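You operate a simulated robot arm through the tools that you are given. There is no shell and no other tool. Be economical: measure what you need, move in short steps, check, and stop when the job is done.

The job below is to be done with a simulated two-armed robot. You get a single attempt, and the scene is never put back.

Task
Put one of the indicators from the top of the red trolley on top of the chalk board.

The check looks at the end state, three seconds after you hand in, the way a careful person would. Anything else that was tipped, shoved, dropped, spilled or broken makes it a failure.

Robot
Two 7-joint arms with two-finger parallel grippers on one trunk, on a base that drives. Base frame: it is fixed to the floor where the robot stands at the start and does not move with it; the origin is under the middle of the robot, x ahead of it, y to its left, z up. Units: mm, rad, N and s.
The left shoulder is at the start at [60, 143, 926], the right one opposite. With the tool pointing down near the work surface each hand reaches from about 320 to 740 mm from the robot's upright axis, wherever it stands, measured 20 degrees to its own side. Places, roughly: chalk board [-2000, -1750, 750]. Payload 1.57 kg a hand.
Tool frame (each hand has its own): the origin (TCP) lies between the finger pads and is the grasp point; the fingertips stand 30 mm ahead of it; z points along the fingers, y is the line along which they close. Largest opening 110 mm; finger width 24, thickness 12; the body of the gripper, 48 by 112 mm, starts 78 mm behind the TCP.
Orientation is told as [roll, pitch, yaw] about the base's x, y, z axes, in that order, counted from this pose: with the fingers straight down and closing along the base's y, the tool's x points along the base's -x, its y along +y and its z along -z.

Tools
- The arms move only by the tool arm_command. It takes "left_series", "right_series" or both (then of equal length, played together; a hand with none holds still); each is text: rows parted by semicolons, each of 7 numbers parted by spaces: the shift along the tool's x, y, z in mm, then the turn, a rotation vector about the tool's x, y, z in degrees, then the opening, from 0 (shut) to 1 (fully open). In form: x y z rx ry rz gripper; .... A call has 1 to 12 rows; each row is the pose to reach, as a shift and turn from the pose commanded when the call began, along the tool's axes at that moment. Rows are played at 5 a second. More than 50 mm and 0.15 rad between two rows, or a gripper value outside its range, and nothing of the call is played. Where a pose cannot be reached the arm comes as near as it can. A force on the tool above 40 N (or 10 N above the force at the start of the call, whichever is more), or a blocked arm, ends the call early, and 0.2 s more pass. Each finger travels about 45 mm/s and halts on what it meets, pressing with about 42 N; the grip force reading is that of the motor and also rises with nothing between the fingers. The clock runs only during rows and for 0.2 s after the last one: add rows that repeat a pose to give the fingers time. The reply holds the time, the measured pose of the TCP, the force on the tool along the base axes, the opening and the grip force, in the units named above and with some noise.
- Cameras (640 x 400 px; columns grow to the right, rows downward): "scene" is now at [45.8, -10.9, 1532.9]; the picture's right is [-0.16, -0.99, 0.00], its down [-0.77, 0.13, -0.63] and it looks along [0.62, -0.10, -0.78] (base axes); focal length 291 px, centre (320, 200). "left" rides on the left gripper at [70, -16, -141] in its tool frame; the picture's right is [0.23, 0.97, 0.00], its down [-0.85, 0.20, -0.48] and it looks along [-0.47, 0.11, 0.88] (tool axes); focal length 222 px, centre (320, 200). "right" rides on the right gripper at [70, 16, -141] in its tool frame; the picture's right is [-0.23, 0.97, 0.00], its down [-0.85, -0.20, -0.48] and it looks along [-0.47, -0.11, 0.88] (tool axes); focal length 222 px, centre (320, 200). There is no depth. A picture from a camera that has moved, and an enlarged one, comes with that camera's place and axes in the base frame and with its lens.
- capture(camera): a new picture of that camera. It takes no simulated time.
- raise_lower(by): slides the trunk up (or, below 0, down) by that many mm; the arms and the scene camera ride with it, the base frame stays. It gives what a move gives, with no picture.
- base_move(legs): drives the robot by 1 to 6 legs, each [ahead, left, turn to the left] in mm, mm and rad, along the robot's own axes; the way and the turn of a leg run together, so that a leg with both is an arc; at most 1500 mm and 3.142 rad a leg. The arms and the cameras ride along, it lands a little off, and it stops where it bumps. It gives what a move gives.
- head_to(pan, tilt): turns the head with the scene camera to pan (to the left, within 1.501 rad either way) and tilt (down, from -0.506 to 1.204), counted from straight ahead of the robot. It gives what a move gives.
- close_up(camera, box): a new picture of the part [left, top, right, bottom] of that camera's present view, enlarged. It takes no simulated time.
- job_done(): hands the job in; it is judged then, once.

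Go step by step. Nothing tells you exact positions but the pictures and the camera data: compare them with the known pose of the tool, close in by small moves and look again before you grip or let go. The budget is 120 turns and 100 pictures, counting those below and the enlarged ones. Unless the task says otherwise, let go and move clear before handing in, and close with one line.

The tools are called after "Call:" by a JSON object that holds its "op" and its "data". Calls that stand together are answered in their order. arm_command: Moves the arms, as the interface text tells. Its arguments: {"type":"object","properties":{"left_series":{"type":"string"},"right_series":{"type":"string"}},"required":[]} The other tools are called the same way: raise_lower (by) slides the trunk up or down; base_move (legs) drives the base; head_to (pan, tilt) turns the head that bears the scene camera; capture (camera) takes a picture; close_up (camera, box) takes an enlarged picture of a part of a camera's view; job_done () hands the job in.

At the start:

```text
time: 0.0
left_tool_pos: [516.7, 196.8, 1074.7]
left_tcp_rot: [0.001, 0.0, 0.0]
left_ft_force: [0.3, -0.3, -0.4]
left_gripper_width: 110.0
left_grip_force: 0.0
right_tool_pos: [472.5, -205.0, 1069.3]
right_tcp_rot: [0.001, -0.001, 0.001]
right_ft_force: [0.0, 0.1, -0.6]
right_gripper_width: 109.9
right_grip_force: 0.0
trunk travel left (down, up): [-525.0, 65.0]
robot x, y, heading: [1.6, -1.8, 0.0]
head pan, tilt: [-0.162, 0.892]
```

scene: 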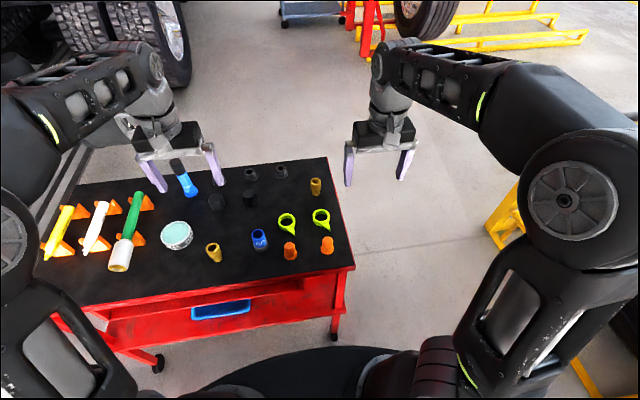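
right: 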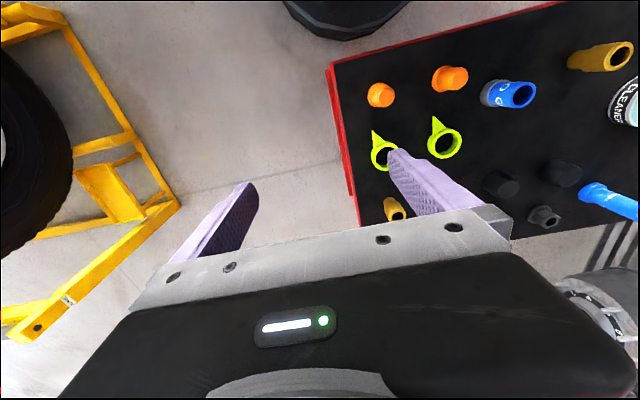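
left: 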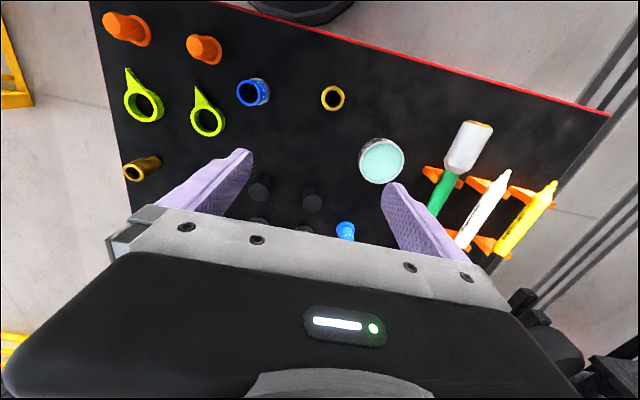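

The indicators are the two lime-green teardrop rings on the trolley, near [552, 8] and [554, -96]. I'll look closer at them before planning.

Call:
{"op": "close_up", "data": {"camera": "right", "box": [330, 50, 530, 230]}}

Call:
{"op": "close_up", "data": {"camera": "scene", "box": [240, 160, 360, 270]}}

```text
2.22 times, centred on (430, 140) of right
camera zoom: at [402.4, -190.9, 1211.0], right [0.23, 0.97, 0.0], down [0.85, -0.2, 0.48], along [0.47, -0.11, -0.88], focal length 494 px, centre (76, 333)
```

zoom: 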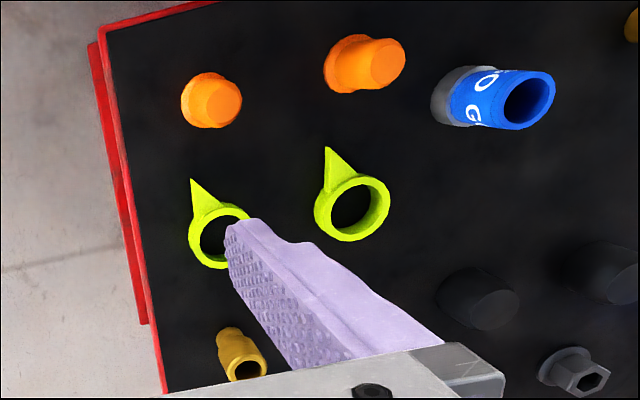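

```text
3.64 times, centred on (300, 215) of scene
camera zoom: at [45.8, -10.9, 1532.9], right [-0.16, -0.99, 0.0], down [-0.77, 0.13, -0.63], along [0.62, -0.1, -0.78], focal length 1059 px, centre (393, 146)
```

zoom: 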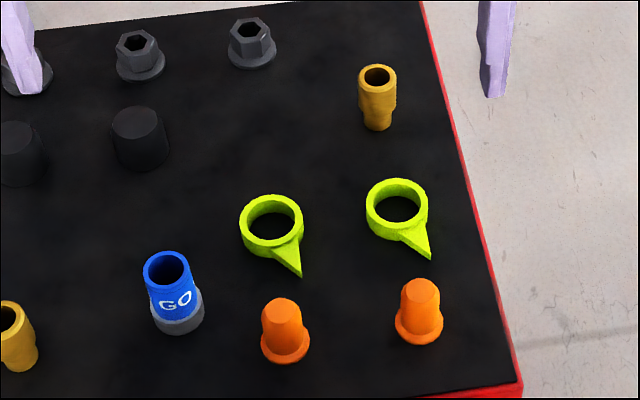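

The right-hand indicator has a ring about 51 mm wide centred near [552, -96], and its pointer aims about 22° off -x. I'll take the right hand above it, turned +22° with the fingers at about 80 mm.

Call:
{"op": "arm_command", "data": {"right_series": "-13 18 20 0 0 -4 0.9;-27 36 40 0 0 -8 0.75;-40 54 60 0 0 -12 0.75;-53 73 80 0 0 -16 0.75;-66 91 100 0 0 -20 0.75;-79 109 120 0 0 -22 0.75;-79 109 120 0 0 -22 0.75"}}

Call:
{"op": "capture", "data": {"camera": "right"}}

Call:
{"op": "capture", "data": {"camera": "scene"}}

```text
time: 1.6
left_tool_pos: [517.6, 197.1, 1074.7]
left_tcp_rot: [-0.001, 0.0, 0.001]
left_ft_force: [-0.2, 0.4, 1.0]
left_gripper_width: 110.1
left_grip_force: 0.1
right_tool_pos: [551.3, -96.1, 949.6]
right_tcp_rot: [0.0, 0.0, 0.386]
right_ft_force: [-0.4, -0.1, 0.6]
right_gripper_width: 82.8
right_grip_force: 0.0
trunk travel left (down, up): [-525.0, 65.0]
robot x, y, heading: [-0.7, 1.4, -0.0]
head pan, tilt: [-0.162, 0.892]
```

```text
94 pictures are left
camera right: at [480.5, -108.0, 1090.7], right [-0.15, 0.99, 0.0], down [0.87, 0.14, 0.48], along [0.47, 0.07, -0.88], focal length 222 px, centre (320, 200)
```

right: 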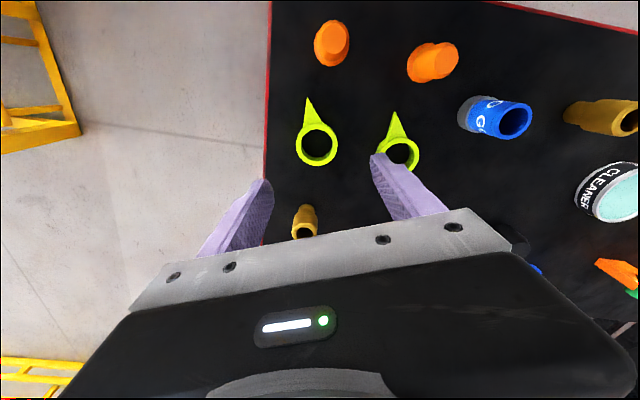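

```text
93 pictures are left
camera scene: at [45.5, -11.1, 1532.9], right [-0.16, -0.99, 0.0], down [-0.77, 0.13, -0.63], along [0.62, -0.1, -0.78], focal length 291 px, centre (320, 200)
```

scene: 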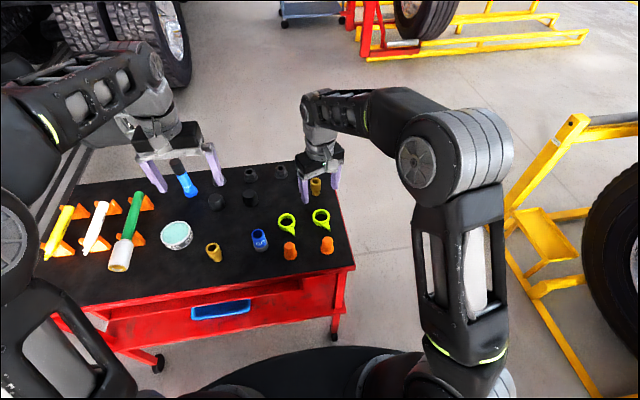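

The ring triangulates to about [552, -99] at z of roughly 815. I'll go down to z of about 870 and look again.

Call:
{"op": "arm_command", "data": {"right_series": "0 -1 30 0 0 0 0.75;0 -3 60 0 0 0 0.75;0 -3 80 0 0 0 0.75;0 -3 80 0 0 0 0.75"}}

Call:
{"op": "capture", "data": {"camera": "right"}}

Call:
{"op": "close_up", "data": {"camera": "scene", "box": [250, 150, 370, 260]}}

```text
time: 2.6
left_tool_pos: [517.0, 197.3, 1073.6]
left_tcp_rot: [-0.001, -0.001, 0.0]
left_ft_force: [-0.1, 0.2, 0.8]
left_gripper_width: 109.8
left_grip_force: 0.1
right_tool_pos: [551.6, -98.1, 867.8]
right_tcp_rot: [0.0, -0.002, 0.385]
right_ft_force: [-1.2, -0.2, 0.0]
right_gripper_width: 82.5
right_grip_force: 0.0
trunk travel left (down, up): [-525.0, 65.0]
robot x, y, heading: [-0.9, 0.6, 0.003]
head pan, tilt: [-0.162, 0.892]
```

```text
92 pictures are left
camera right: at [481.3, -111.3, 1010.2], right [-0.15, 0.99, 0.0], down [0.87, 0.14, 0.48], along [0.47, 0.07, -0.88], focal length 222 px, centre (320, 200)
```

right: 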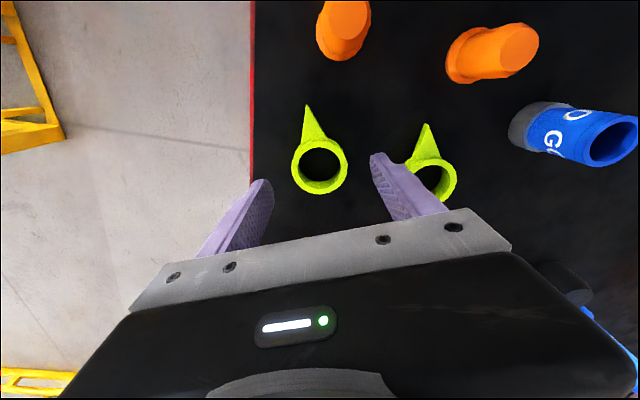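

```text
3.64 times, centred on (310, 205) of scene
camera zoom: at [45.7, -10.9, 1532.9], right [-0.16, -0.99, 0.0], down [-0.77, 0.13, -0.63], along [0.62, -0.1, -0.78], focal length 1059 px, centre (356, 182)
```

zoom: 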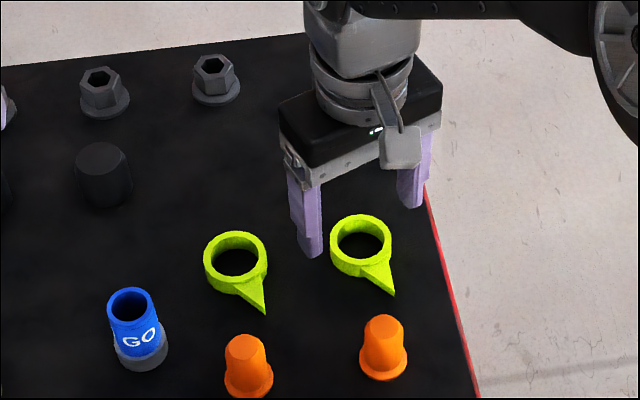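

The fingers bracket the ring, with its centre about 6 mm nearer the robot than the TCP. I'll shift by that, lower to z of about 842 and check.

Call:
{"op": "arm_command", "data": {"right_series": "5 -1.5 0 0 0 0 0.75;5 -1.5 15 0 0 0 0.75;5 -1.5 26 0 0 0 0.75;5 -1.5 26 0 0 0 0.75"}}

Call:
{"op": "capture", "data": {"camera": "right"}}

Call:
{"op": "close_up", "data": {"camera": "scene", "box": [250, 150, 370, 260]}}

```text
time: 3.6
left_tool_pos: [517.0, 197.3, 1073.7]
left_tcp_rot: [-0.001, 0.002, 0.0]
left_ft_force: [-0.5, -0.7, -0.2]
left_gripper_width: 110.1
left_grip_force: 0.0
right_tool_pos: [549.3, -102.2, 844.3]
right_tcp_rot: [0.0, 0.0, 0.384]
right_ft_force: [-0.1, -0.1, 0.7]
right_gripper_width: 82.4
right_grip_force: 0.0
trunk travel left (down, up): [-525.0, 65.0]
robot x, y, heading: [0.5, 0.5, 0.001]
head pan, tilt: [-0.162, 0.892]
```

```text
90 pictures are left
camera right: at [477.4, -115.0, 984.6], right [-0.15, 0.99, 0.0], down [0.87, 0.14, 0.48], along [0.47, 0.07, -0.88], focal length 222 px, centre (320, 200)
```

right: 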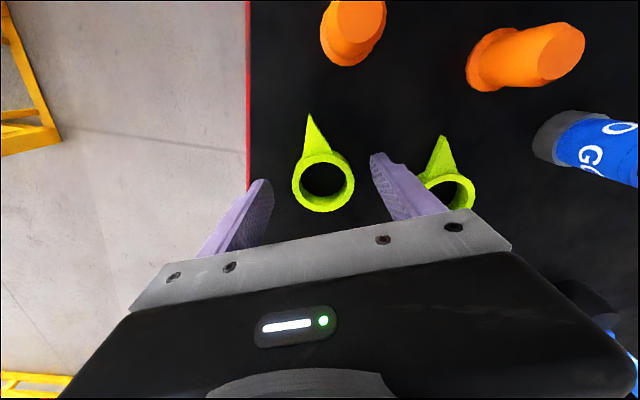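

```text
3.64 times, centred on (310, 205) of scene
camera zoom: at [45.9, -10.9, 1532.9], right [-0.16, -0.99, 0.0], down [-0.77, 0.13, -0.63], along [0.62, -0.1, -0.78], focal length 1059 px, centre (356, 182)
```

zoom: 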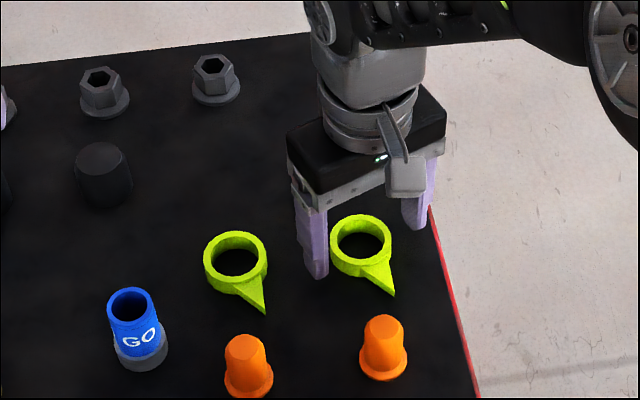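

The TCP is now centred on the ring. I'll go down a few more millimetres, then close.

Call:
{"op": "arm_command", "data": {"right_series": "0 0 4 0 0 0 0.75;0 0 8 0 0 0 0.75;0 0 10 0 0 0 0.75;0 0 10 0 0 0 0.75"}}

Call:
{"op": "close_up", "data": {"camera": "scene", "box": [270, 180, 350, 250]}}

```text
time: 4.6
left_tool_pos: [517.5, 196.7, 1073.6]
left_tcp_rot: [0.001, 0.0, 0.0]
left_ft_force: [-1.0, 0.3, 0.3]
left_gripper_width: 110.2
left_grip_force: 0.1
right_tool_pos: [548.8, -101.2, 832.8]
right_tcp_rot: [0.001, -0.001, 0.385]
right_ft_force: [0.0, -0.5, -0.1]
right_gripper_width: 82.5
right_grip_force: 0.1
trunk travel left (down, up): [-525.0, 65.0]
robot x, y, heading: [-1.4, -1.8, -0.003]
head pan, tilt: [-0.162, 0.892]
```

```text
5.71 times, centred on (310, 215) of scene
camera zoom: at [45.9, -10.9, 1532.9], right [-0.16, -0.99, 0.0], down [-0.77, 0.13, -0.63], along [0.62, -0.1, -0.78], focal length 1664 px, centre (377, 114)
```

zoom: 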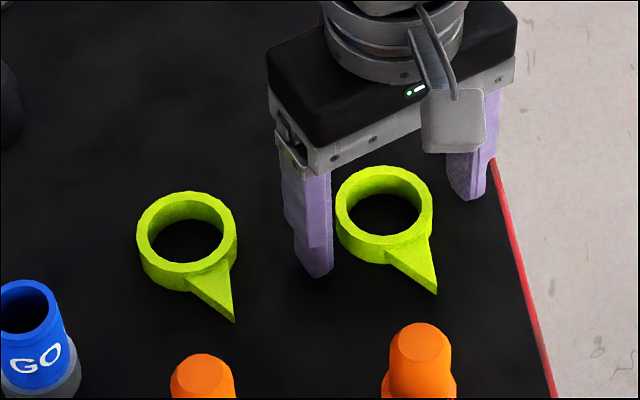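

The fingers straddle the ring clear of everything else. Closing now, then a small lift.

Call:
{"op": "arm_command", "data": {"right_series": "0 0 0 0 0 0 0.6;0 0 0 0 0 0 0.4;0 0 0 0 0 0 0.3;0 0 0 0 0 0 0.3;0 0 0 0 0 0 0.3"}}

Call:
{"op": "capture", "data": {"camera": "right"}}

```text
time: 5.8
left_tool_pos: [516.8, 196.5, 1074.9]
left_tcp_rot: [0.001, -0.001, 0.002]
left_ft_force: [-0.9, 0.9, -0.2]
left_gripper_width: 110.1
left_grip_force: 0.1
right_tool_pos: [548.8, -102.3, 833.3]
right_tcp_rot: [0.001, -0.003, 0.382]
right_ft_force: [0.7, 0.0, -0.5]
right_gripper_width: 43.8
right_grip_force: 37.0
trunk travel left (down, up): [-525.0, 65.0]
robot x, y, heading: [-1.5, -0.8, -0.004]
head pan, tilt: [-0.162, 0.892]
```

```text
87 pictures are left
camera right: at [477.5, -114.7, 975.2], right [-0.15, 0.99, 0.0], down [0.87, 0.14, 0.48], along [0.47, 0.07, -0.88], focal length 222 px, centre (320, 200)
```

right: 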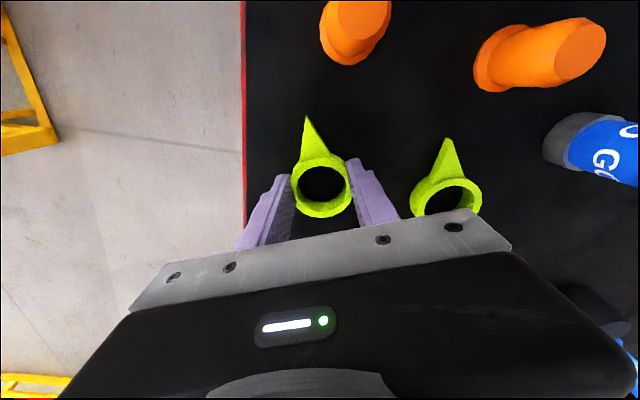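

The grip stalled at 43.8 mm, so the ring is held. I'll lift straight up and check.

Call:
{"op": "arm_command", "data": {"right_series": "0 0 -10 0 0 0 0.3;0 0 -30 0 0 0 0.3;0 0 -60 0 0 0 0.3;0 0 -100 0 0 0 0.3;0 0 -140 0 0 0 0.3;0 0 -180 0 0 0 0.3;0 0 -220 0 0 0 0.3;0 0 -220 0 0 0 0.3"}}

Call:
{"op": "capture", "data": {"camera": "right"}}

Call:
{"op": "head_to", "data": {"pan": -1.5, "tilt": 0.4}}

Call:
{"op": "capture", "data": {"camera": "scene"}}

```text
time: 7.6
left_tool_pos: [517.5, 196.5, 1076.0]
left_tcp_rot: [0.0, -0.001, 0.0]
left_ft_force: [-0.2, -0.1, 0.0]
left_gripper_width: 109.8
left_grip_force: 0.1
right_tool_pos: [549.7, -101.7, 1055.2]
right_tcp_rot: [0.0, -0.002, 0.384]
right_ft_force: [-0.5, -0.1, -0.3]
right_gripper_width: 43.3
right_grip_force: 41.8
trunk travel left (down, up): [-525.0, 65.0]
robot x, y, heading: [-2.0, 0.8, 0.001]
head pan, tilt: [-0.162, 0.892]
```

```text
86 pictures are left
camera right: at [477.5, -114.3, 1196.2], right [-0.15, 0.99, 0.0], down [0.87, 0.14, 0.48], along [0.47, 0.07, -0.88], focal length 222 px, centre (320, 200)
```

right: 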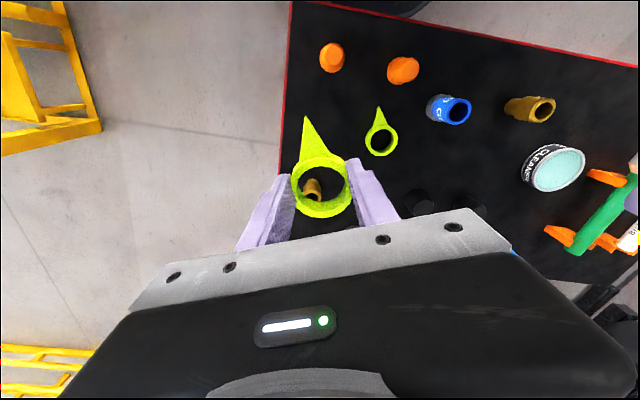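

```text
time: 9.1
left_tool_pos: [517.2, 197.4, 1073.9]
left_tcp_rot: [0.0, 0.0, 0.0]
left_ft_force: [0.4, 0.1, -0.1]
left_gripper_width: 110.4
left_grip_force: 0.0
right_tool_pos: [549.0, -102.2, 1054.3]
right_tcp_rot: [-0.001, 0.0, 0.384]
right_ft_force: [-0.3, 0.0, -0.6]
right_gripper_width: 43.3
right_grip_force: 42.1
trunk travel left (down, up): [-525.0, 65.0]
robot x, y, heading: [2.0, -0.5, 0.0]
head pan, tilt: [-1.499, 0.4]
```

```text
85 pictures are left
camera scene: at [-22.4, -91.0, 1575.2], right [-1.0, -0.07, 0.0], down [-0.03, 0.39, -0.92], along [0.07, -0.92, -0.39], focal length 291 px, centre (320, 200)
```

scene: 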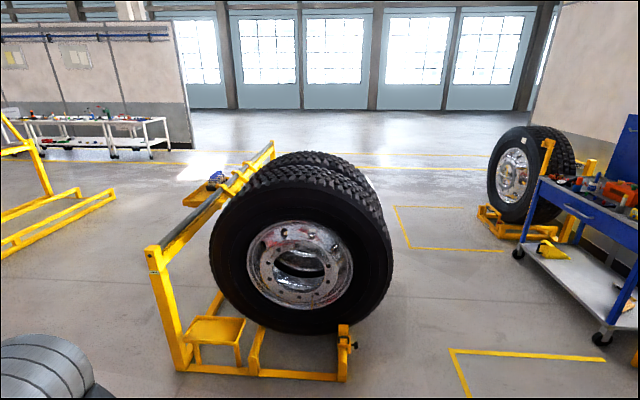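

The indicator is firmly held. The chalk board lies behind and to the right, so I'll turn in place to see it.

Call:
{"op": "base_move", "data": {"legs": [[0, 0, -0.9]]}}

Call:
{"op": "capture", "data": {"camera": "scene"}}

```text
time: 11.8
left_tool_pos: [476.1, -281.0, 1073.5]
left_tcp_rot: [0.0, 0.001, -0.896]
left_ft_force: [0.3, 0.2, -0.4]
left_gripper_width: 109.8
left_grip_force: 0.0
right_tool_pos: [262.3, -492.1, 1054.0]
right_tcp_rot: [-0.002, -0.001, -0.513]
right_ft_force: [0.4, -0.6, -0.6]
right_gripper_width: 42.9
right_grip_force: 42.1
trunk travel left (down, up): [-525.0, 65.0]
robot x, y, heading: [2.1, -0.7, -0.895]
head pan, tilt: [-1.499, 0.4]
```

```text
84 pictures are left
camera scene: at [-86.1, -38.3, 1575.2], right [-0.68, 0.73, 0.0], down [0.29, 0.26, -0.92], along [-0.68, -0.62, -0.39], focal length 291 px, centre (320, 200)
```

scene: 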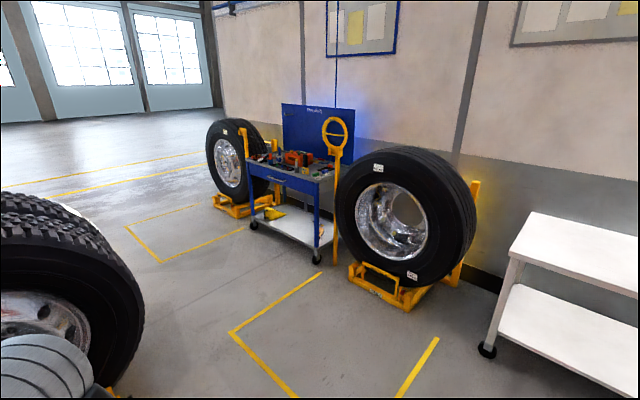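

The given chalk board place projects onto the blue trolley near (326, 174). I'll enlarge that.

Call:
{"op": "close_up", "data": {"camera": "scene", "box": [230, 90, 370, 200]}}

Call:
{"op": "close_up", "data": {"camera": "scene", "box": [265, 130, 345, 190]}}

```text
3.64 times, centred on (300, 145) of scene
camera zoom: at [-86.1, -38.3, 1575.2], right [-0.68, 0.73, 0.0], down [0.29, 0.26, -0.92], along [-0.68, -0.62, -0.39], focal length 1059 px, centre (393, 400)
```

zoom: 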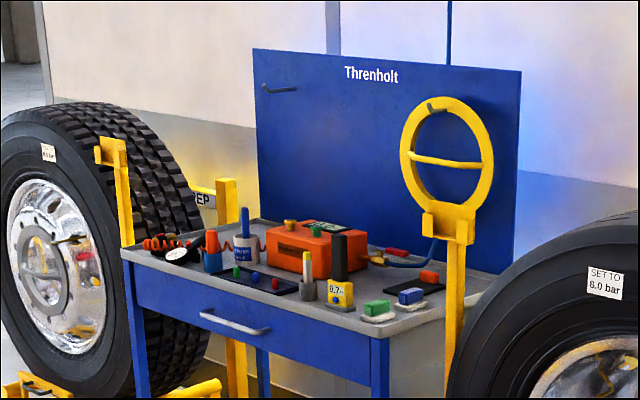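

```text
6.67 times, centred on (305, 160) of scene
camera zoom: at [-86.1, -38.3, 1575.2], right [-0.68, 0.73, 0.0], down [0.29, 0.26, -0.92], along [-0.68, -0.62, -0.39], focal length 1941 px, centre (420, 467)
```

zoom: 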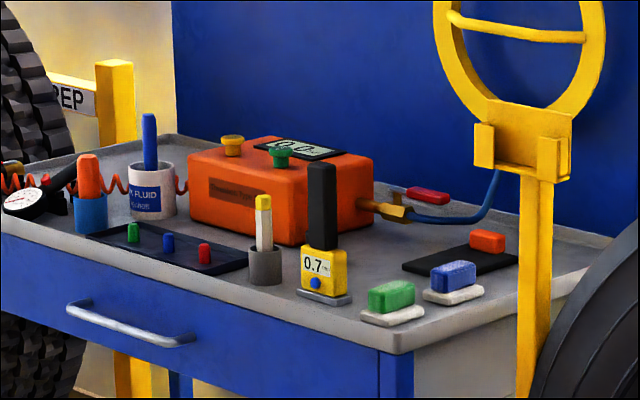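

The slab under the small orange piece, near [-2126, -1819], matches the stated place best. The trolley front is at x ≈ -1770, so I'll move to about [-900, -600] in the open and turn to face -x.

Call:
{"op": "base_move", "data": {"legs": [[-97, -1079, 0], [0, 0, -2.247]]}}

Call:
{"op": "head_to", "data": {"pan": 0.75, "tilt": 0.4}}

Call:
{"op": "capture", "data": {"camera": "scene"}}

```text
time: 22.7
left_tool_pos: [-1426.5, -785.3, 1074.3]
left_tcp_rot: [0.002, 0.0, 3.13]
left_ft_force: [-0.2, -0.1, -0.2]
left_gripper_width: 110.0
left_grip_force: 0.0
right_tool_pos: [-1454.0, -485.7, 1055.9]
right_tcp_rot: [0.0, -0.002, -2.766]
right_ft_force: [-0.7, -0.8, 0.3]
right_gripper_width: 43.2
right_grip_force: 42.2
trunk travel left (down, up): [-525.0, 65.0]
robot x, y, heading: [-905.2, -592.0, 3.134]
head pan, tilt: [-1.499, 0.4]
```

```text
time: 24.8
left_tool_pos: [-1425.8, -784.9, 1075.0]
left_tcp_rot: [0.0, -0.001, 3.131]
left_ft_force: [0.2, -0.3, -0.1]
left_gripper_width: 109.9
left_grip_force: 0.0
right_tool_pos: [-1453.6, -486.1, 1053.9]
right_tcp_rot: [0.0, -0.001, -2.767]
right_ft_force: [0.0, 0.1, -0.3]
right_gripper_width: 43.3
right_grip_force: 41.8
trunk travel left (down, up): [-525.0, 65.0]
robot x, y, heading: [-905.7, -592.8, 3.131]
head pan, tilt: [0.75, 0.4]
```

```text
81 pictures are left
camera scene: at [-944.3, -654.9, 1575.2], right [-0.67, 0.74, 0.0], down [0.29, 0.26, -0.92], along [-0.68, -0.62, -0.39], focal length 291 px, centre (320, 200)
```

scene: 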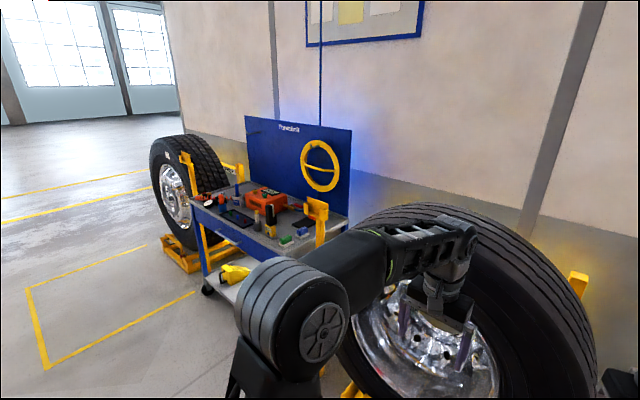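

The strafe corridor looks clear. I'll slide left about 1300 mm, staying at x ≈ -900, then look again.

Call:
{"op": "base_move", "data": {"legs": [[0, 1320, 0]]}}

Call:
{"op": "head_to", "data": {"pan": 0.0, "tilt": 0.6}}

Call:
{"op": "capture", "data": {"camera": "scene"}}

```text
time: 31.5
left_tool_pos: [-1441.3, -2119.4, 1073.9]
left_tcp_rot: [0.0, -0.001, 3.131]
left_ft_force: [-0.6, -0.1, -0.2]
left_gripper_width: 109.9
left_grip_force: 0.1
right_tool_pos: [-1468.4, -1820.3, 1054.2]
right_tcp_rot: [0.001, 0.0, -2.768]
right_ft_force: [-0.2, 0.5, -0.3]
right_gripper_width: 43.3
right_grip_force: 42.3
trunk travel left (down, up): [-525.0, 65.0]
robot x, y, heading: [-921.0, -1926.6, 3.134]
head pan, tilt: [0.75, 0.4]
```

```text
time: 32.6
left_tool_pos: [-1439.9, -2120.5, 1074.7]
left_tcp_rot: [-0.002, -0.001, 3.13]
left_ft_force: [-0.5, 0.5, 0.0]
left_gripper_width: 110.1
left_grip_force: 0.0
right_tool_pos: [-1467.9, -1819.3, 1055.0]
right_tcp_rot: [0.002, 0.0, -2.771]
right_ft_force: [0.5, 0.3, -0.6]
right_gripper_width: 43.3
right_grip_force: 42.1
trunk travel left (down, up): [-525.0, 65.0]
robot x, y, heading: [-921.7, -1931.0, 3.13]
head pan, tilt: [0.0, 0.6]
```

```text
80 pictures are left
camera scene: at [-979.1, -1926.8, 1557.0], right [0.01, 1.0, 0.0], down [0.56, -0.01, -0.83], along [-0.83, 0.01, -0.56], focal length 291 px, centre (320, 200)
```

scene: 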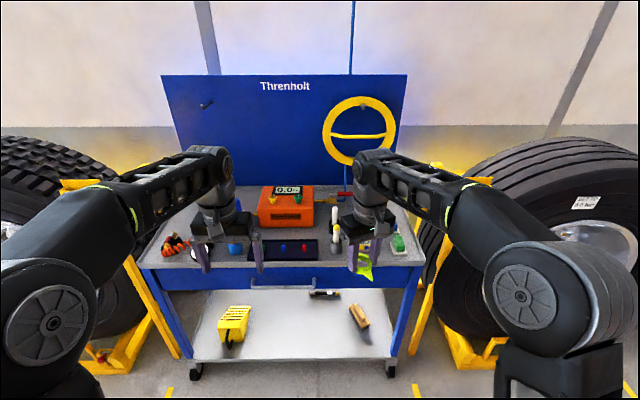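

I'm facing the blue trolley. Enlarging the table top to identify the chalk board and the layout around it.

Call:
{"op": "close_up", "data": {"camera": "scene", "box": [240, 170, 320, 270]}}

Call:
{"op": "close_up", "data": {"camera": "scene", "box": [310, 90, 460, 270]}}

Call:
{"op": "capture", "data": {"camera": "right"}}

```text
4.00 times, centred on (280, 220) of scene
camera zoom: at [-979.1, -1926.8, 1557.0], right [0.01, 1.0, 0.0], down [0.56, -0.01, -0.83], along [-0.83, 0.01, -0.56], focal length 1164 px, centre (480, 120)
```

zoom: 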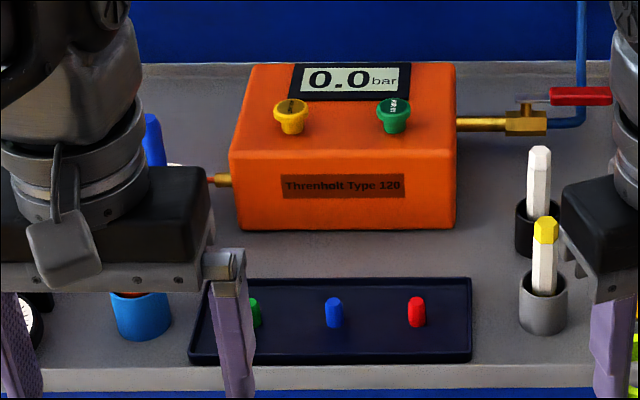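

```text
2.22 times, centred on (385, 180) of scene
camera zoom: at [-979.1, -1926.8, 1557.0], right [0.01, 1.0, 0.0], down [0.56, -0.01, -0.83], along [-0.83, 0.01, -0.56], focal length 647 px, centre (176, 244)
```

zoom: 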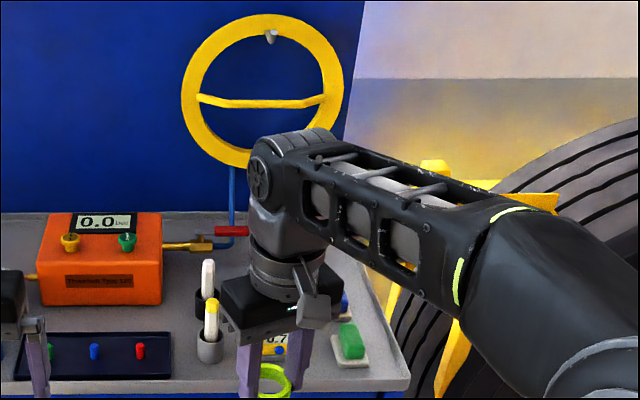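

```text
77 pictures are left
camera right: at [-1397.8, -1810.5, 1195.8], right [0.14, -0.99, 0.0], down [-0.87, -0.12, 0.48], along [-0.47, -0.07, -0.88], focal length 222 px, centre (320, 200)
```

right: 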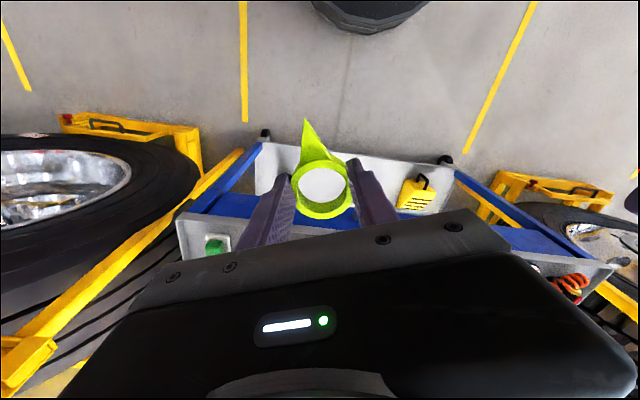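

The right arm hides the slab I care about, so I'll shift that hand 220 mm to the right for a clear view.

Call:
{"op": "arm_command", "data": {"right_series": "16 -41 0 0 0 0 0.3;32 -82 0 0 0 0 0.3;48 -123 0 0 0 0 0.3;64 -164 0 0 0 0 0.3;80 -205 0 0 0 0 0.3;80 -205 0 0 0 0 0.3"}}

Call:
{"op": "close_up", "data": {"camera": "scene", "box": [310, 160, 440, 270]}}

```text
time: 34.0
left_tool_pos: [-1439.9, -2120.6, 1074.2]
left_tcp_rot: [-0.001, 0.001, 3.13]
left_ft_force: [-0.7, 0.6, 0.3]
left_gripper_width: 109.8
left_grip_force: 0.0
right_tool_pos: [-1468.1, -1599.4, 1053.9]
right_tcp_rot: [0.001, 0.001, -2.769]
right_ft_force: [0.2, -0.4, 0.6]
right_gripper_width: 43.5
right_grip_force: 42.4
trunk travel left (down, up): [-525.0, 65.0]
robot x, y, heading: [-920.0, -1925.9, 3.13]
head pan, tilt: [0.0, 0.6]
```

```text
3.64 times, centred on (375, 215) of scene
camera zoom: at [-979.1, -1927.2, 1557.0], right [0.01, 1.0, 0.0], down [0.56, -0.01, -0.82], along [-0.82, 0.01, -0.57], focal length 1059 px, centre (120, 146)
```

zoom: 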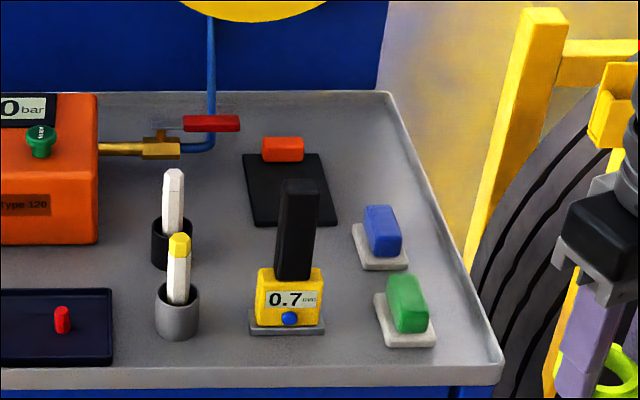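

The black slab with the red block at its back edge is the chalk board, spanning about x -2125…-1972 and y -1752…-1650. Its front part is free. I'll line the hand up at y ≈ -1705 and drive ahead to x ≈ -1390; a tall gauge stick reaching z ≈ 945 stands in front of it, under the hand's path.

Call:
{"op": "arm_command", "data": {"right_series": "-13 33 -15 0 0 0 0.3;-26 66 -30 0 0 0 0.3;-38 98 -45 0 0 0 0.3;-38 98 -45 0 0 0 0.3"}}

Call:
{"op": "base_move", "data": {"legs": [[350, 0, 0]]}}

Call:
{"op": "capture", "data": {"camera": "scene"}}

Call:
{"op": "capture", "data": {"camera": "right"}}

```text
time: 35.0
left_tool_pos: [-1440.7, -2119.4, 1073.5]
left_tcp_rot: [0.0, -0.002, 3.13]
left_ft_force: [0.5, -0.2, 0.4]
left_gripper_width: 110.0
left_grip_force: 0.1
right_tool_pos: [-1468.3, -1671.6, 1083.0]
right_tcp_rot: [-0.003, -0.001, -2.77]
right_ft_force: [1.1, 0.5, -0.1]
right_gripper_width: 43.5
right_grip_force: 41.8
right hand out of reach, approached as far as the arm can: row 3, 4
trunk travel left (down, up): [-525.0, 65.0]
robot x, y, heading: [-916.7, -1925.9, 3.13]
head pan, tilt: [0.0, 0.6]
```

```text
time: 37.2
left_tool_pos: [-1790.3, -2116.6, 1073.3]
left_tcp_rot: [-0.002, 0.0, 3.132]
left_ft_force: [-0.2, -0.7, 0.2]
left_gripper_width: 109.8
left_grip_force: 0.0
right_tool_pos: [-1819.6, -1668.7, 1083.2]
right_tcp_rot: [0.0, 0.0, -2.768]
right_ft_force: [-0.5, 0.6, -0.9]
right_gripper_width: 43.4
right_grip_force: 42.1
trunk travel left (down, up): [-525.0, 65.0]
robot x, y, heading: [-1273.2, -1925.2, 3.128]
head pan, tilt: [0.0, 0.6]
```

```text
75 pictures are left
camera scene: at [-1330.2, -1922.9, 1556.9], right [0.01, 1.0, 0.0], down [0.57, -0.01, -0.82], along [-0.82, 0.01, -0.57], focal length 291 px, centre (320, 200)
```

scene: 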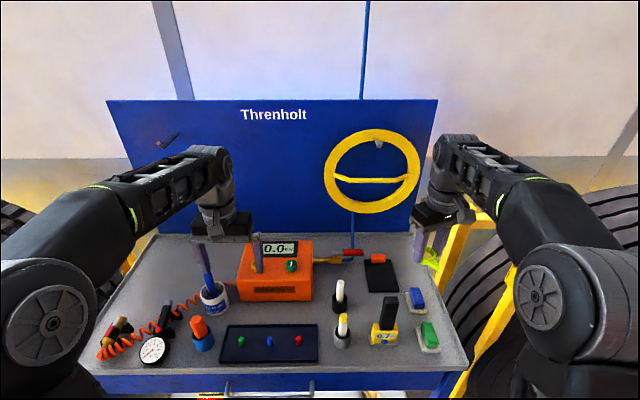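

```text
74 pictures are left
camera right: at [-1749.4, -1658.7, 1224.3], right [0.14, -0.99, 0.0], down [-0.87, -0.13, 0.48], along [-0.47, -0.07, -0.88], focal length 222 px, centre (320, 200)
```

right: 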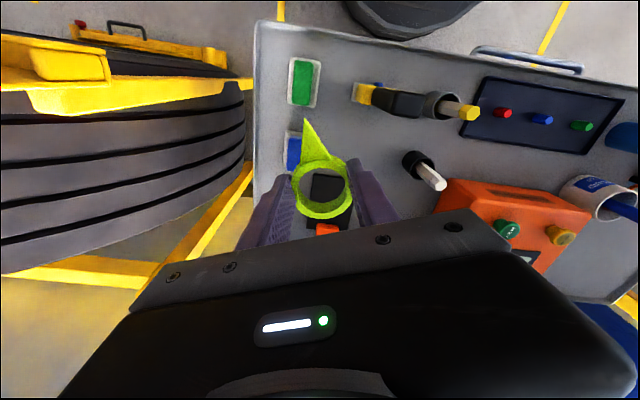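

The board shows through the held ring in the wrist view, so the alignment is near. I'll get a sharper scene view to fix the board's corners and height.

Call:
{"op": "close_up", "data": {"camera": "scene", "box": [340, 230, 460, 380]}}

```text
2.67 times, centred on (400, 305) of scene
camera zoom: at [-1330.2, -1922.9, 1556.9], right [0.01, 1.0, 0.0], down [0.57, -0.01, -0.82], along [-0.82, 0.01, -0.57], focal length 776 px, centre (107, -80)
```

zoom: 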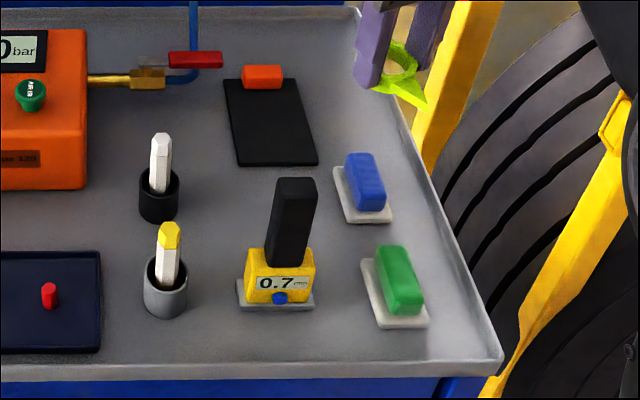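

With two views the trolley top comes out at z ≈ 800, so the board spans about x -2054…-1921 and y -1764…-1667. The red block starts at x ≈ -2040. The target ring centre is about [-1985, -1720]; I'll drive 30 mm closer and bring the hand over it while still high.

Call:
{"op": "base_move", "data": {"legs": [[30, 0, 0]]}}

```text
time: 38.1
left_tool_pos: [-1821.5, -2117.1, 1073.7]
left_tcp_rot: [0.001, 0.002, 3.133]
left_ft_force: [0.0, 0.3, -0.3]
left_gripper_width: 109.9
left_grip_force: 0.1
right_tool_pos: [-1851.0, -1668.1, 1084.2]
right_tcp_rot: [0.0, 0.0, -2.766]
right_ft_force: [-0.5, 0.3, -0.6]
right_gripper_width: 43.6
right_grip_force: 42.1
trunk travel left (down, up): [-525.0, 65.0]
robot x, y, heading: [-1301.9, -1922.6, 3.132]
head pan, tilt: [0.0, 0.6]
```

Call:
{"op": "arm_command", "data": {"right_series": "-20 4 20 0 0 0 0.3;-45 10 40 0 0 0 0.3;-70 15 60 0 0 0 0.3;-70 15 60 0 0 0 0.3"}}

```text
time: 39.1
left_tool_pos: [-1819.3, -2116.3, 1073.5]
left_tcp_rot: [0.0, -0.002, 3.132]
left_ft_force: [-0.7, -0.1, -0.1]
left_gripper_width: 109.9
left_grip_force: 0.1
right_tool_pos: [-1909.1, -1708.7, 1024.1]
right_tcp_rot: [-0.001, -0.002, -2.766]
right_ft_force: [0.5, 0.2, -0.5]
right_gripper_width: 43.5
right_grip_force: 42.0
trunk travel left (down, up): [-525.0, 65.0]
robot x, y, heading: [-1298.1, -1926.2, 3.13]
head pan, tilt: [0.0, 0.6]
```

The hand moved relative to its measured pose, as expected. Next I'll go over the target at z ≈ 900.

Call:
{"op": "arm_command", "data": {"right_series": "-25 -6 25 0 0 0 0.3;-50 -12 50 0 0 0 0.3;-75 -18 75 0 0 0 0.3;-75 -18 100 0 0 0 0.3;-75 -18 124 0 0 0 0.3;-75 -18 124 0 0 0 0.3"}}

Call:
{"op": "capture", "data": {"camera": "right"}}

Call:
{"op": "capture", "data": {"camera": "scene"}}

Call:
{"op": "close_up", "data": {"camera": "scene", "box": [340, 230, 460, 380]}}

```text
time: 40.5
left_tool_pos: [-1820.9, -2117.6, 1073.9]
left_tcp_rot: [-0.001, -0.001, 3.133]
left_ft_force: [-0.6, 0.2, 0.1]
left_gripper_width: 109.9
left_grip_force: 0.0
right_tool_pos: [-1985.4, -1718.2, 899.3]
right_tcp_rot: [0.0, -0.001, -2.766]
right_ft_force: [0.4, -0.5, 0.7]
right_gripper_width: 43.2
right_grip_force: 42.0
right hand out of reach, approached as far as the arm can: row 3
trunk travel left (down, up): [-525.0, 65.0]
robot x, y, heading: [-1299.3, -1924.9, 3.134]
head pan, tilt: [0.0, 0.6]
```

```text
72 pictures are left
camera right: at [-1914.8, -1708.7, 1040.4], right [0.14, -0.99, 0.0], down [-0.87, -0.13, 0.48], along [-0.47, -0.07, -0.88], focal length 222 px, centre (320, 200)
```

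right: 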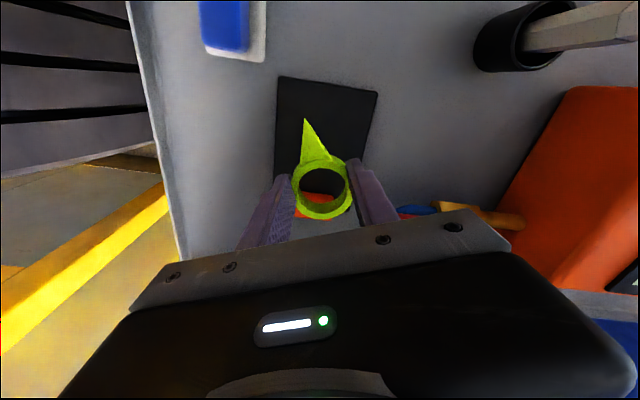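

```text
71 pictures are left
camera scene: at [-1359.3, -1922.7, 1556.9], right [0.01, 1.0, 0.0], down [0.57, -0.01, -0.82], along [-0.82, 0.01, -0.57], focal length 291 px, centre (320, 200)
```

scene: 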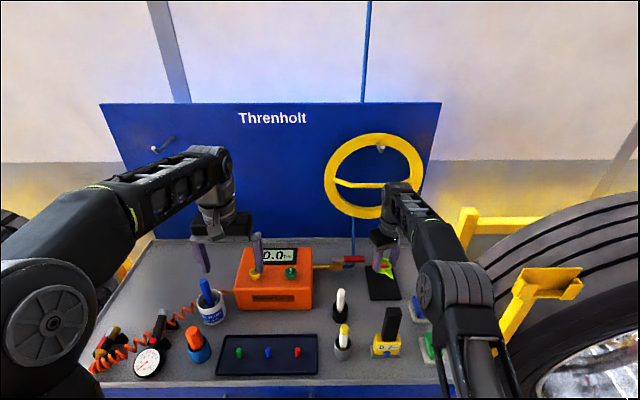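

```text
2.67 times, centred on (400, 305) of scene
camera zoom: at [-1359.3, -1922.7, 1556.9], right [0.01, 1.0, 0.0], down [0.57, -0.01, -0.82], along [-0.82, 0.01, -0.57], focal length 776 px, centre (107, -80)
```

zoom: 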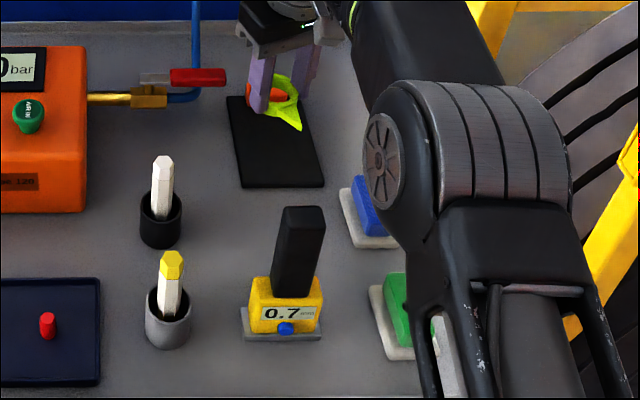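

The board's near corners come out at [-1917, -1670] and [-1917, -1765], and the block's front edge is at about x = -2025. I'll nudge 6 mm toward the robot and lower to about 850.

Call:
{"op": "arm_command", "data": {"right_series": "6 2 15 0 0 0 0.3;6 2 30 0 0 0 0.3;6 2 46 0 0 0 0.3;6 2 46 0 0 0 0.3"}}

Call:
{"op": "capture", "data": {"camera": "right"}}

Call:
{"op": "close_up", "data": {"camera": "scene", "box": [350, 240, 440, 330]}}

```text
time: 41.5
left_tool_pos: [-1819.8, -2116.5, 1074.9]
left_tcp_rot: [0.0, -0.001, 3.133]
left_ft_force: [0.2, 0.1, -0.7]
left_gripper_width: 110.2
left_grip_force: 0.2
right_tool_pos: [-1980.0, -1719.1, 852.7]
right_tcp_rot: [0.001, -0.002, -2.766]
right_ft_force: [0.5, -0.4, 0.4]
right_gripper_width: 43.3
right_grip_force: 41.7
trunk travel left (down, up): [-525.0, 65.0]
robot x, y, heading: [-1300.4, -1925.2, 3.13]
head pan, tilt: [0.0, 0.6]
```

```text
69 pictures are left
camera right: at [-1908.5, -1708.9, 994.3], right [0.14, -0.99, 0.0], down [-0.87, -0.13, 0.48], along [-0.48, -0.07, -0.88], focal length 222 px, centre (320, 200)
```

right: 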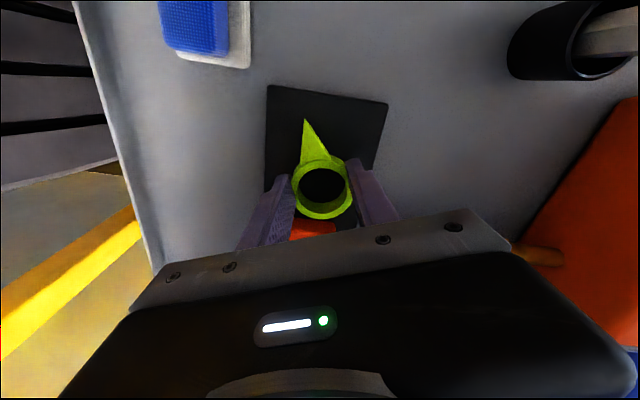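

```text
4.44 times, centred on (395, 285) of scene
camera zoom: at [-1358.8, -1922.7, 1557.0], right [0.01, 1.0, 0.0], down [0.56, -0.01, -0.83], along [-0.82, 0.01, -0.56], focal length 1294 px, centre (-13, -178)
```

zoom: 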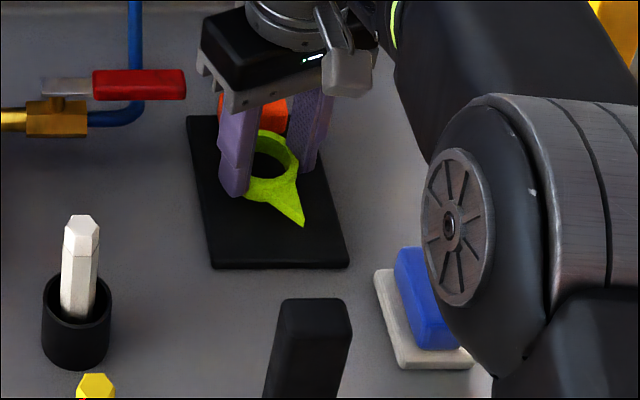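

The ring is over the clear part of the board with about 20 mm to go. Lowering in small steps and watching the force.

Call:
{"op": "arm_command", "data": {"right_series": "0 0 4 0 0 0 0.3;0 0 8 0 0 0 0.3;0 0 11 0 0 0 0.3;0 0 13 0 0 0 0.3;0 0 13 0 0 0 0.3"}}

Call:
{"op": "capture", "data": {"camera": "right"}}

Call:
{"op": "close_up", "data": {"camera": "scene", "box": [350, 240, 440, 330]}}

```text
time: 42.7
left_tool_pos: [-1817.2, -2117.5, 1075.1]
left_tcp_rot: [0.0, -0.003, 3.131]
left_ft_force: [-0.3, -0.2, -0.2]
left_gripper_width: 110.1
left_grip_force: 0.1
right_tool_pos: [-1979.5, -1717.5, 843.6]
right_tcp_rot: [-0.004, -0.007, -2.768]
right_ft_force: [2.0, 2.4, 20.9]
right_gripper_width: 43.5
right_grip_force: 41.9
trunk travel left (down, up): [-525.0, 65.0]
robot x, y, heading: [-1302.3, -1924.9, 3.128]
head pan, tilt: [0.0, 0.6]
```

```text
67 pictures are left
camera right: at [-1907.9, -1708.6, 984.7], right [0.14, -0.99, 0.0], down [-0.87, -0.13, 0.48], along [-0.48, -0.07, -0.87], focal length 222 px, centre (320, 200)
```

right: 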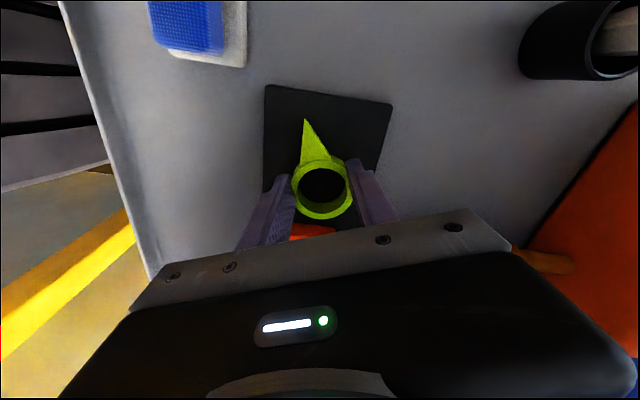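

```text
4.44 times, centred on (395, 285) of scene
camera zoom: at [-1356.3, -1923.2, 1557.4], right [0.01, 1.0, 0.0], down [0.56, -0.01, -0.83], along [-0.83, 0.01, -0.56], focal length 1294 px, centre (-13, -178)
```

zoom: 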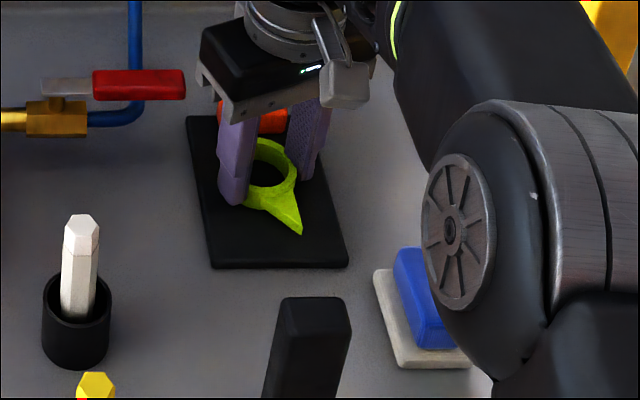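

There is a 21 N upward force at TCP z ≈ 844, so the ring rests on the board. I'll ease off 3 mm and open gently.

Call:
{"op": "arm_command", "data": {"right_series": "0 0 -2 0 0 0 0.3;0 0 -3 0 0 0 0.3;0 0 -3 0 0 0 0.42;0 0 -3 0 0 0 0.5;0 0 -3 0 0 0 0.6;0 0 -3 0 0 0 0.65;0 0 -3 0 0 0 0.65"}}

Call:
{"op": "capture", "data": {"camera": "right"}}

Call:
{"op": "close_up", "data": {"camera": "scene", "box": [350, 240, 440, 330]}}

```text
time: 44.3
left_tool_pos: [-1821.1, -2116.9, 1074.3]
left_tcp_rot: [-0.001, 0.001, 3.134]
left_ft_force: [-0.3, 0.0, 0.3]
left_gripper_width: 109.9
left_grip_force: 0.1
right_tool_pos: [-1979.6, -1719.2, 843.4]
right_tcp_rot: [0.0, -0.001, -2.767]
right_ft_force: [-0.1, -0.8, 0.9]
right_gripper_width: 71.8
right_grip_force: 0.1
trunk travel left (down, up): [-525.0, 65.0]
robot x, y, heading: [-1301.9, -1925.5, 3.13]
head pan, tilt: [0.0, 0.6]
```

```text
65 pictures are left
camera right: at [-1908.9, -1708.5, 985.1], right [0.14, -0.99, 0.0], down [-0.87, -0.13, 0.48], along [-0.47, -0.07, -0.88], focal length 222 px, centre (320, 200)
```

right: 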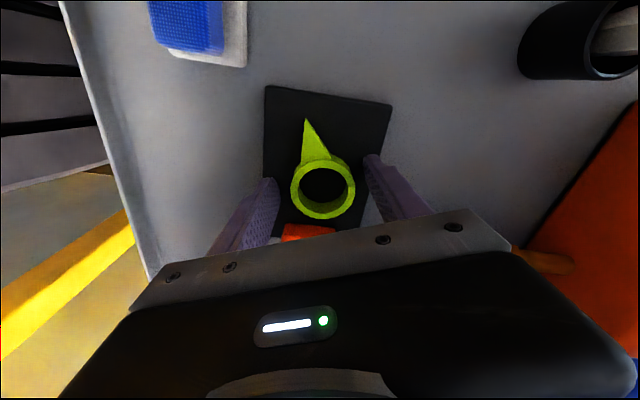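

```text
4.44 times, centred on (395, 285) of scene
camera zoom: at [-1358.9, -1922.7, 1557.0], right [0.01, 1.0, 0.0], down [0.56, -0.01, -0.82], along [-0.82, 0.01, -0.57], focal length 1294 px, centre (-13, -178)
```

zoom: 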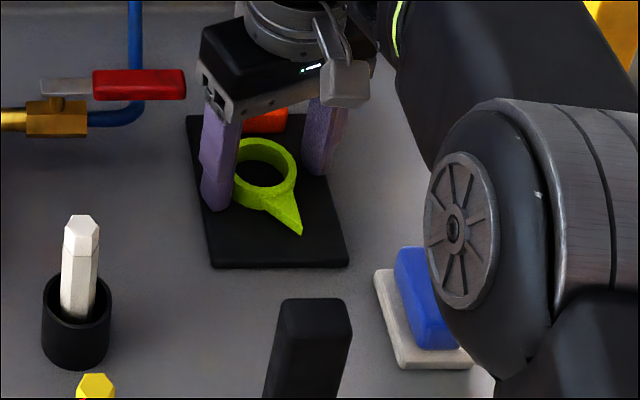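

The indicator sits flat on the board, fully clear of its edges and of the red block. I'll raise the hand straight up, within reach, and then check.

Call:
{"op": "arm_command", "data": {"right_series": "0 0 -15 0 0 0 0.65;0 0 -40 0 0 0 0.65;0 0 -70 0 0 0 0.65;0 0 -100 0 0 0 0.65;30 0 -130 0 0 0 0.65;70 5 -155 0 0 0 0.65;105 5 -180 0 0 0 0.65;105 5 -180 0 0 0 0.65"}}

Call:
{"op": "base_move", "data": {"legs": [[-250, 0, 0]]}}

Call:
{"op": "capture", "data": {"camera": "scene"}}

Call:
{"op": "close_up", "data": {"camera": "scene", "box": [300, 180, 460, 310]}}

```text
time: 46.1
left_tool_pos: [-1821.5, -2117.1, 1073.8]
left_tcp_rot: [0.0, 0.002, 3.133]
left_ft_force: [0.4, 0.3, 0.2]
left_gripper_width: 110.2
left_grip_force: 0.1
right_tool_pos: [-1880.3, -1684.6, 1023.3]
right_tcp_rot: [-0.001, -0.001, -2.767]
right_ft_force: [0.3, 0.4, -0.8]
right_gripper_width: 71.3
right_grip_force: 0.1
trunk travel left (down, up): [-525.0, 65.0]
robot x, y, heading: [-1299.2, -1924.1, 3.133]
head pan, tilt: [0.0, 0.6]
```

```text
time: 47.9
left_tool_pos: [-1568.4, -2118.2, 1075.8]
left_tcp_rot: [0.0, -0.002, 3.129]
left_ft_force: [1.0, 1.1, 0.4]
left_gripper_width: 109.7
left_grip_force: 0.0
right_tool_pos: [-1627.8, -1686.3, 1023.3]
right_tcp_rot: [-0.001, -0.002, -2.769]
right_ft_force: [-0.8, -0.2, 0.5]
right_gripper_width: 71.4
right_grip_force: 0.0
trunk travel left (down, up): [-525.0, 65.0]
robot x, y, heading: [-1053.3, -1927.2, 3.131]
head pan, tilt: [0.0, 0.6]
```

```text
63 pictures are left
camera scene: at [-1107.0, -1925.2, 1557.1], right [0.01, 1.0, 0.0], down [0.56, -0.01, -0.83], along [-0.83, 0.01, -0.56], focal length 291 px, centre (320, 200)
```

scene: 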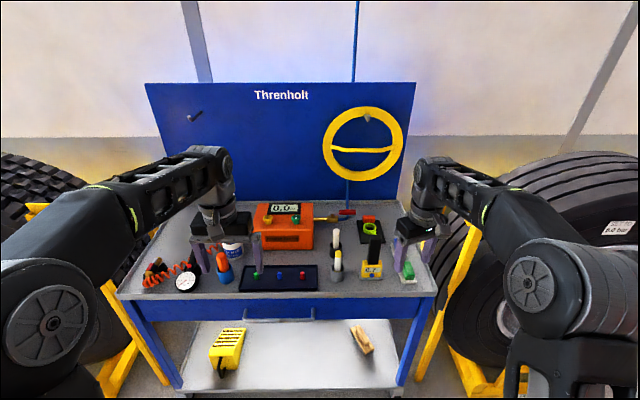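

```text
3.08 times, centred on (380, 245) of scene
camera zoom: at [-1107.0, -1925.2, 1557.1], right [0.01, 1.0, 0.0], down [0.56, -0.01, -0.83], along [-0.83, 0.01, -0.56], focal length 896 px, centre (135, 62)
```

zoom: 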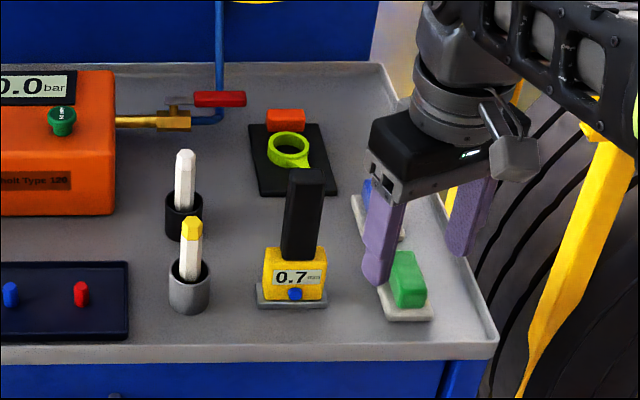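

The indicator lies flat on the chalk board, the hands are clear, and nothing else has moved. Handing in.

Call:
{"op": "job_done", "data": {}}

```text
The job is handed in.
```

I put one lime-green indicator from the red trolley flat on the chalk board. I took the board to be the black slab on the blue trolley, since it matched the place you gave. The hands are clear, and nothing else looked disturbed in the last pictures.
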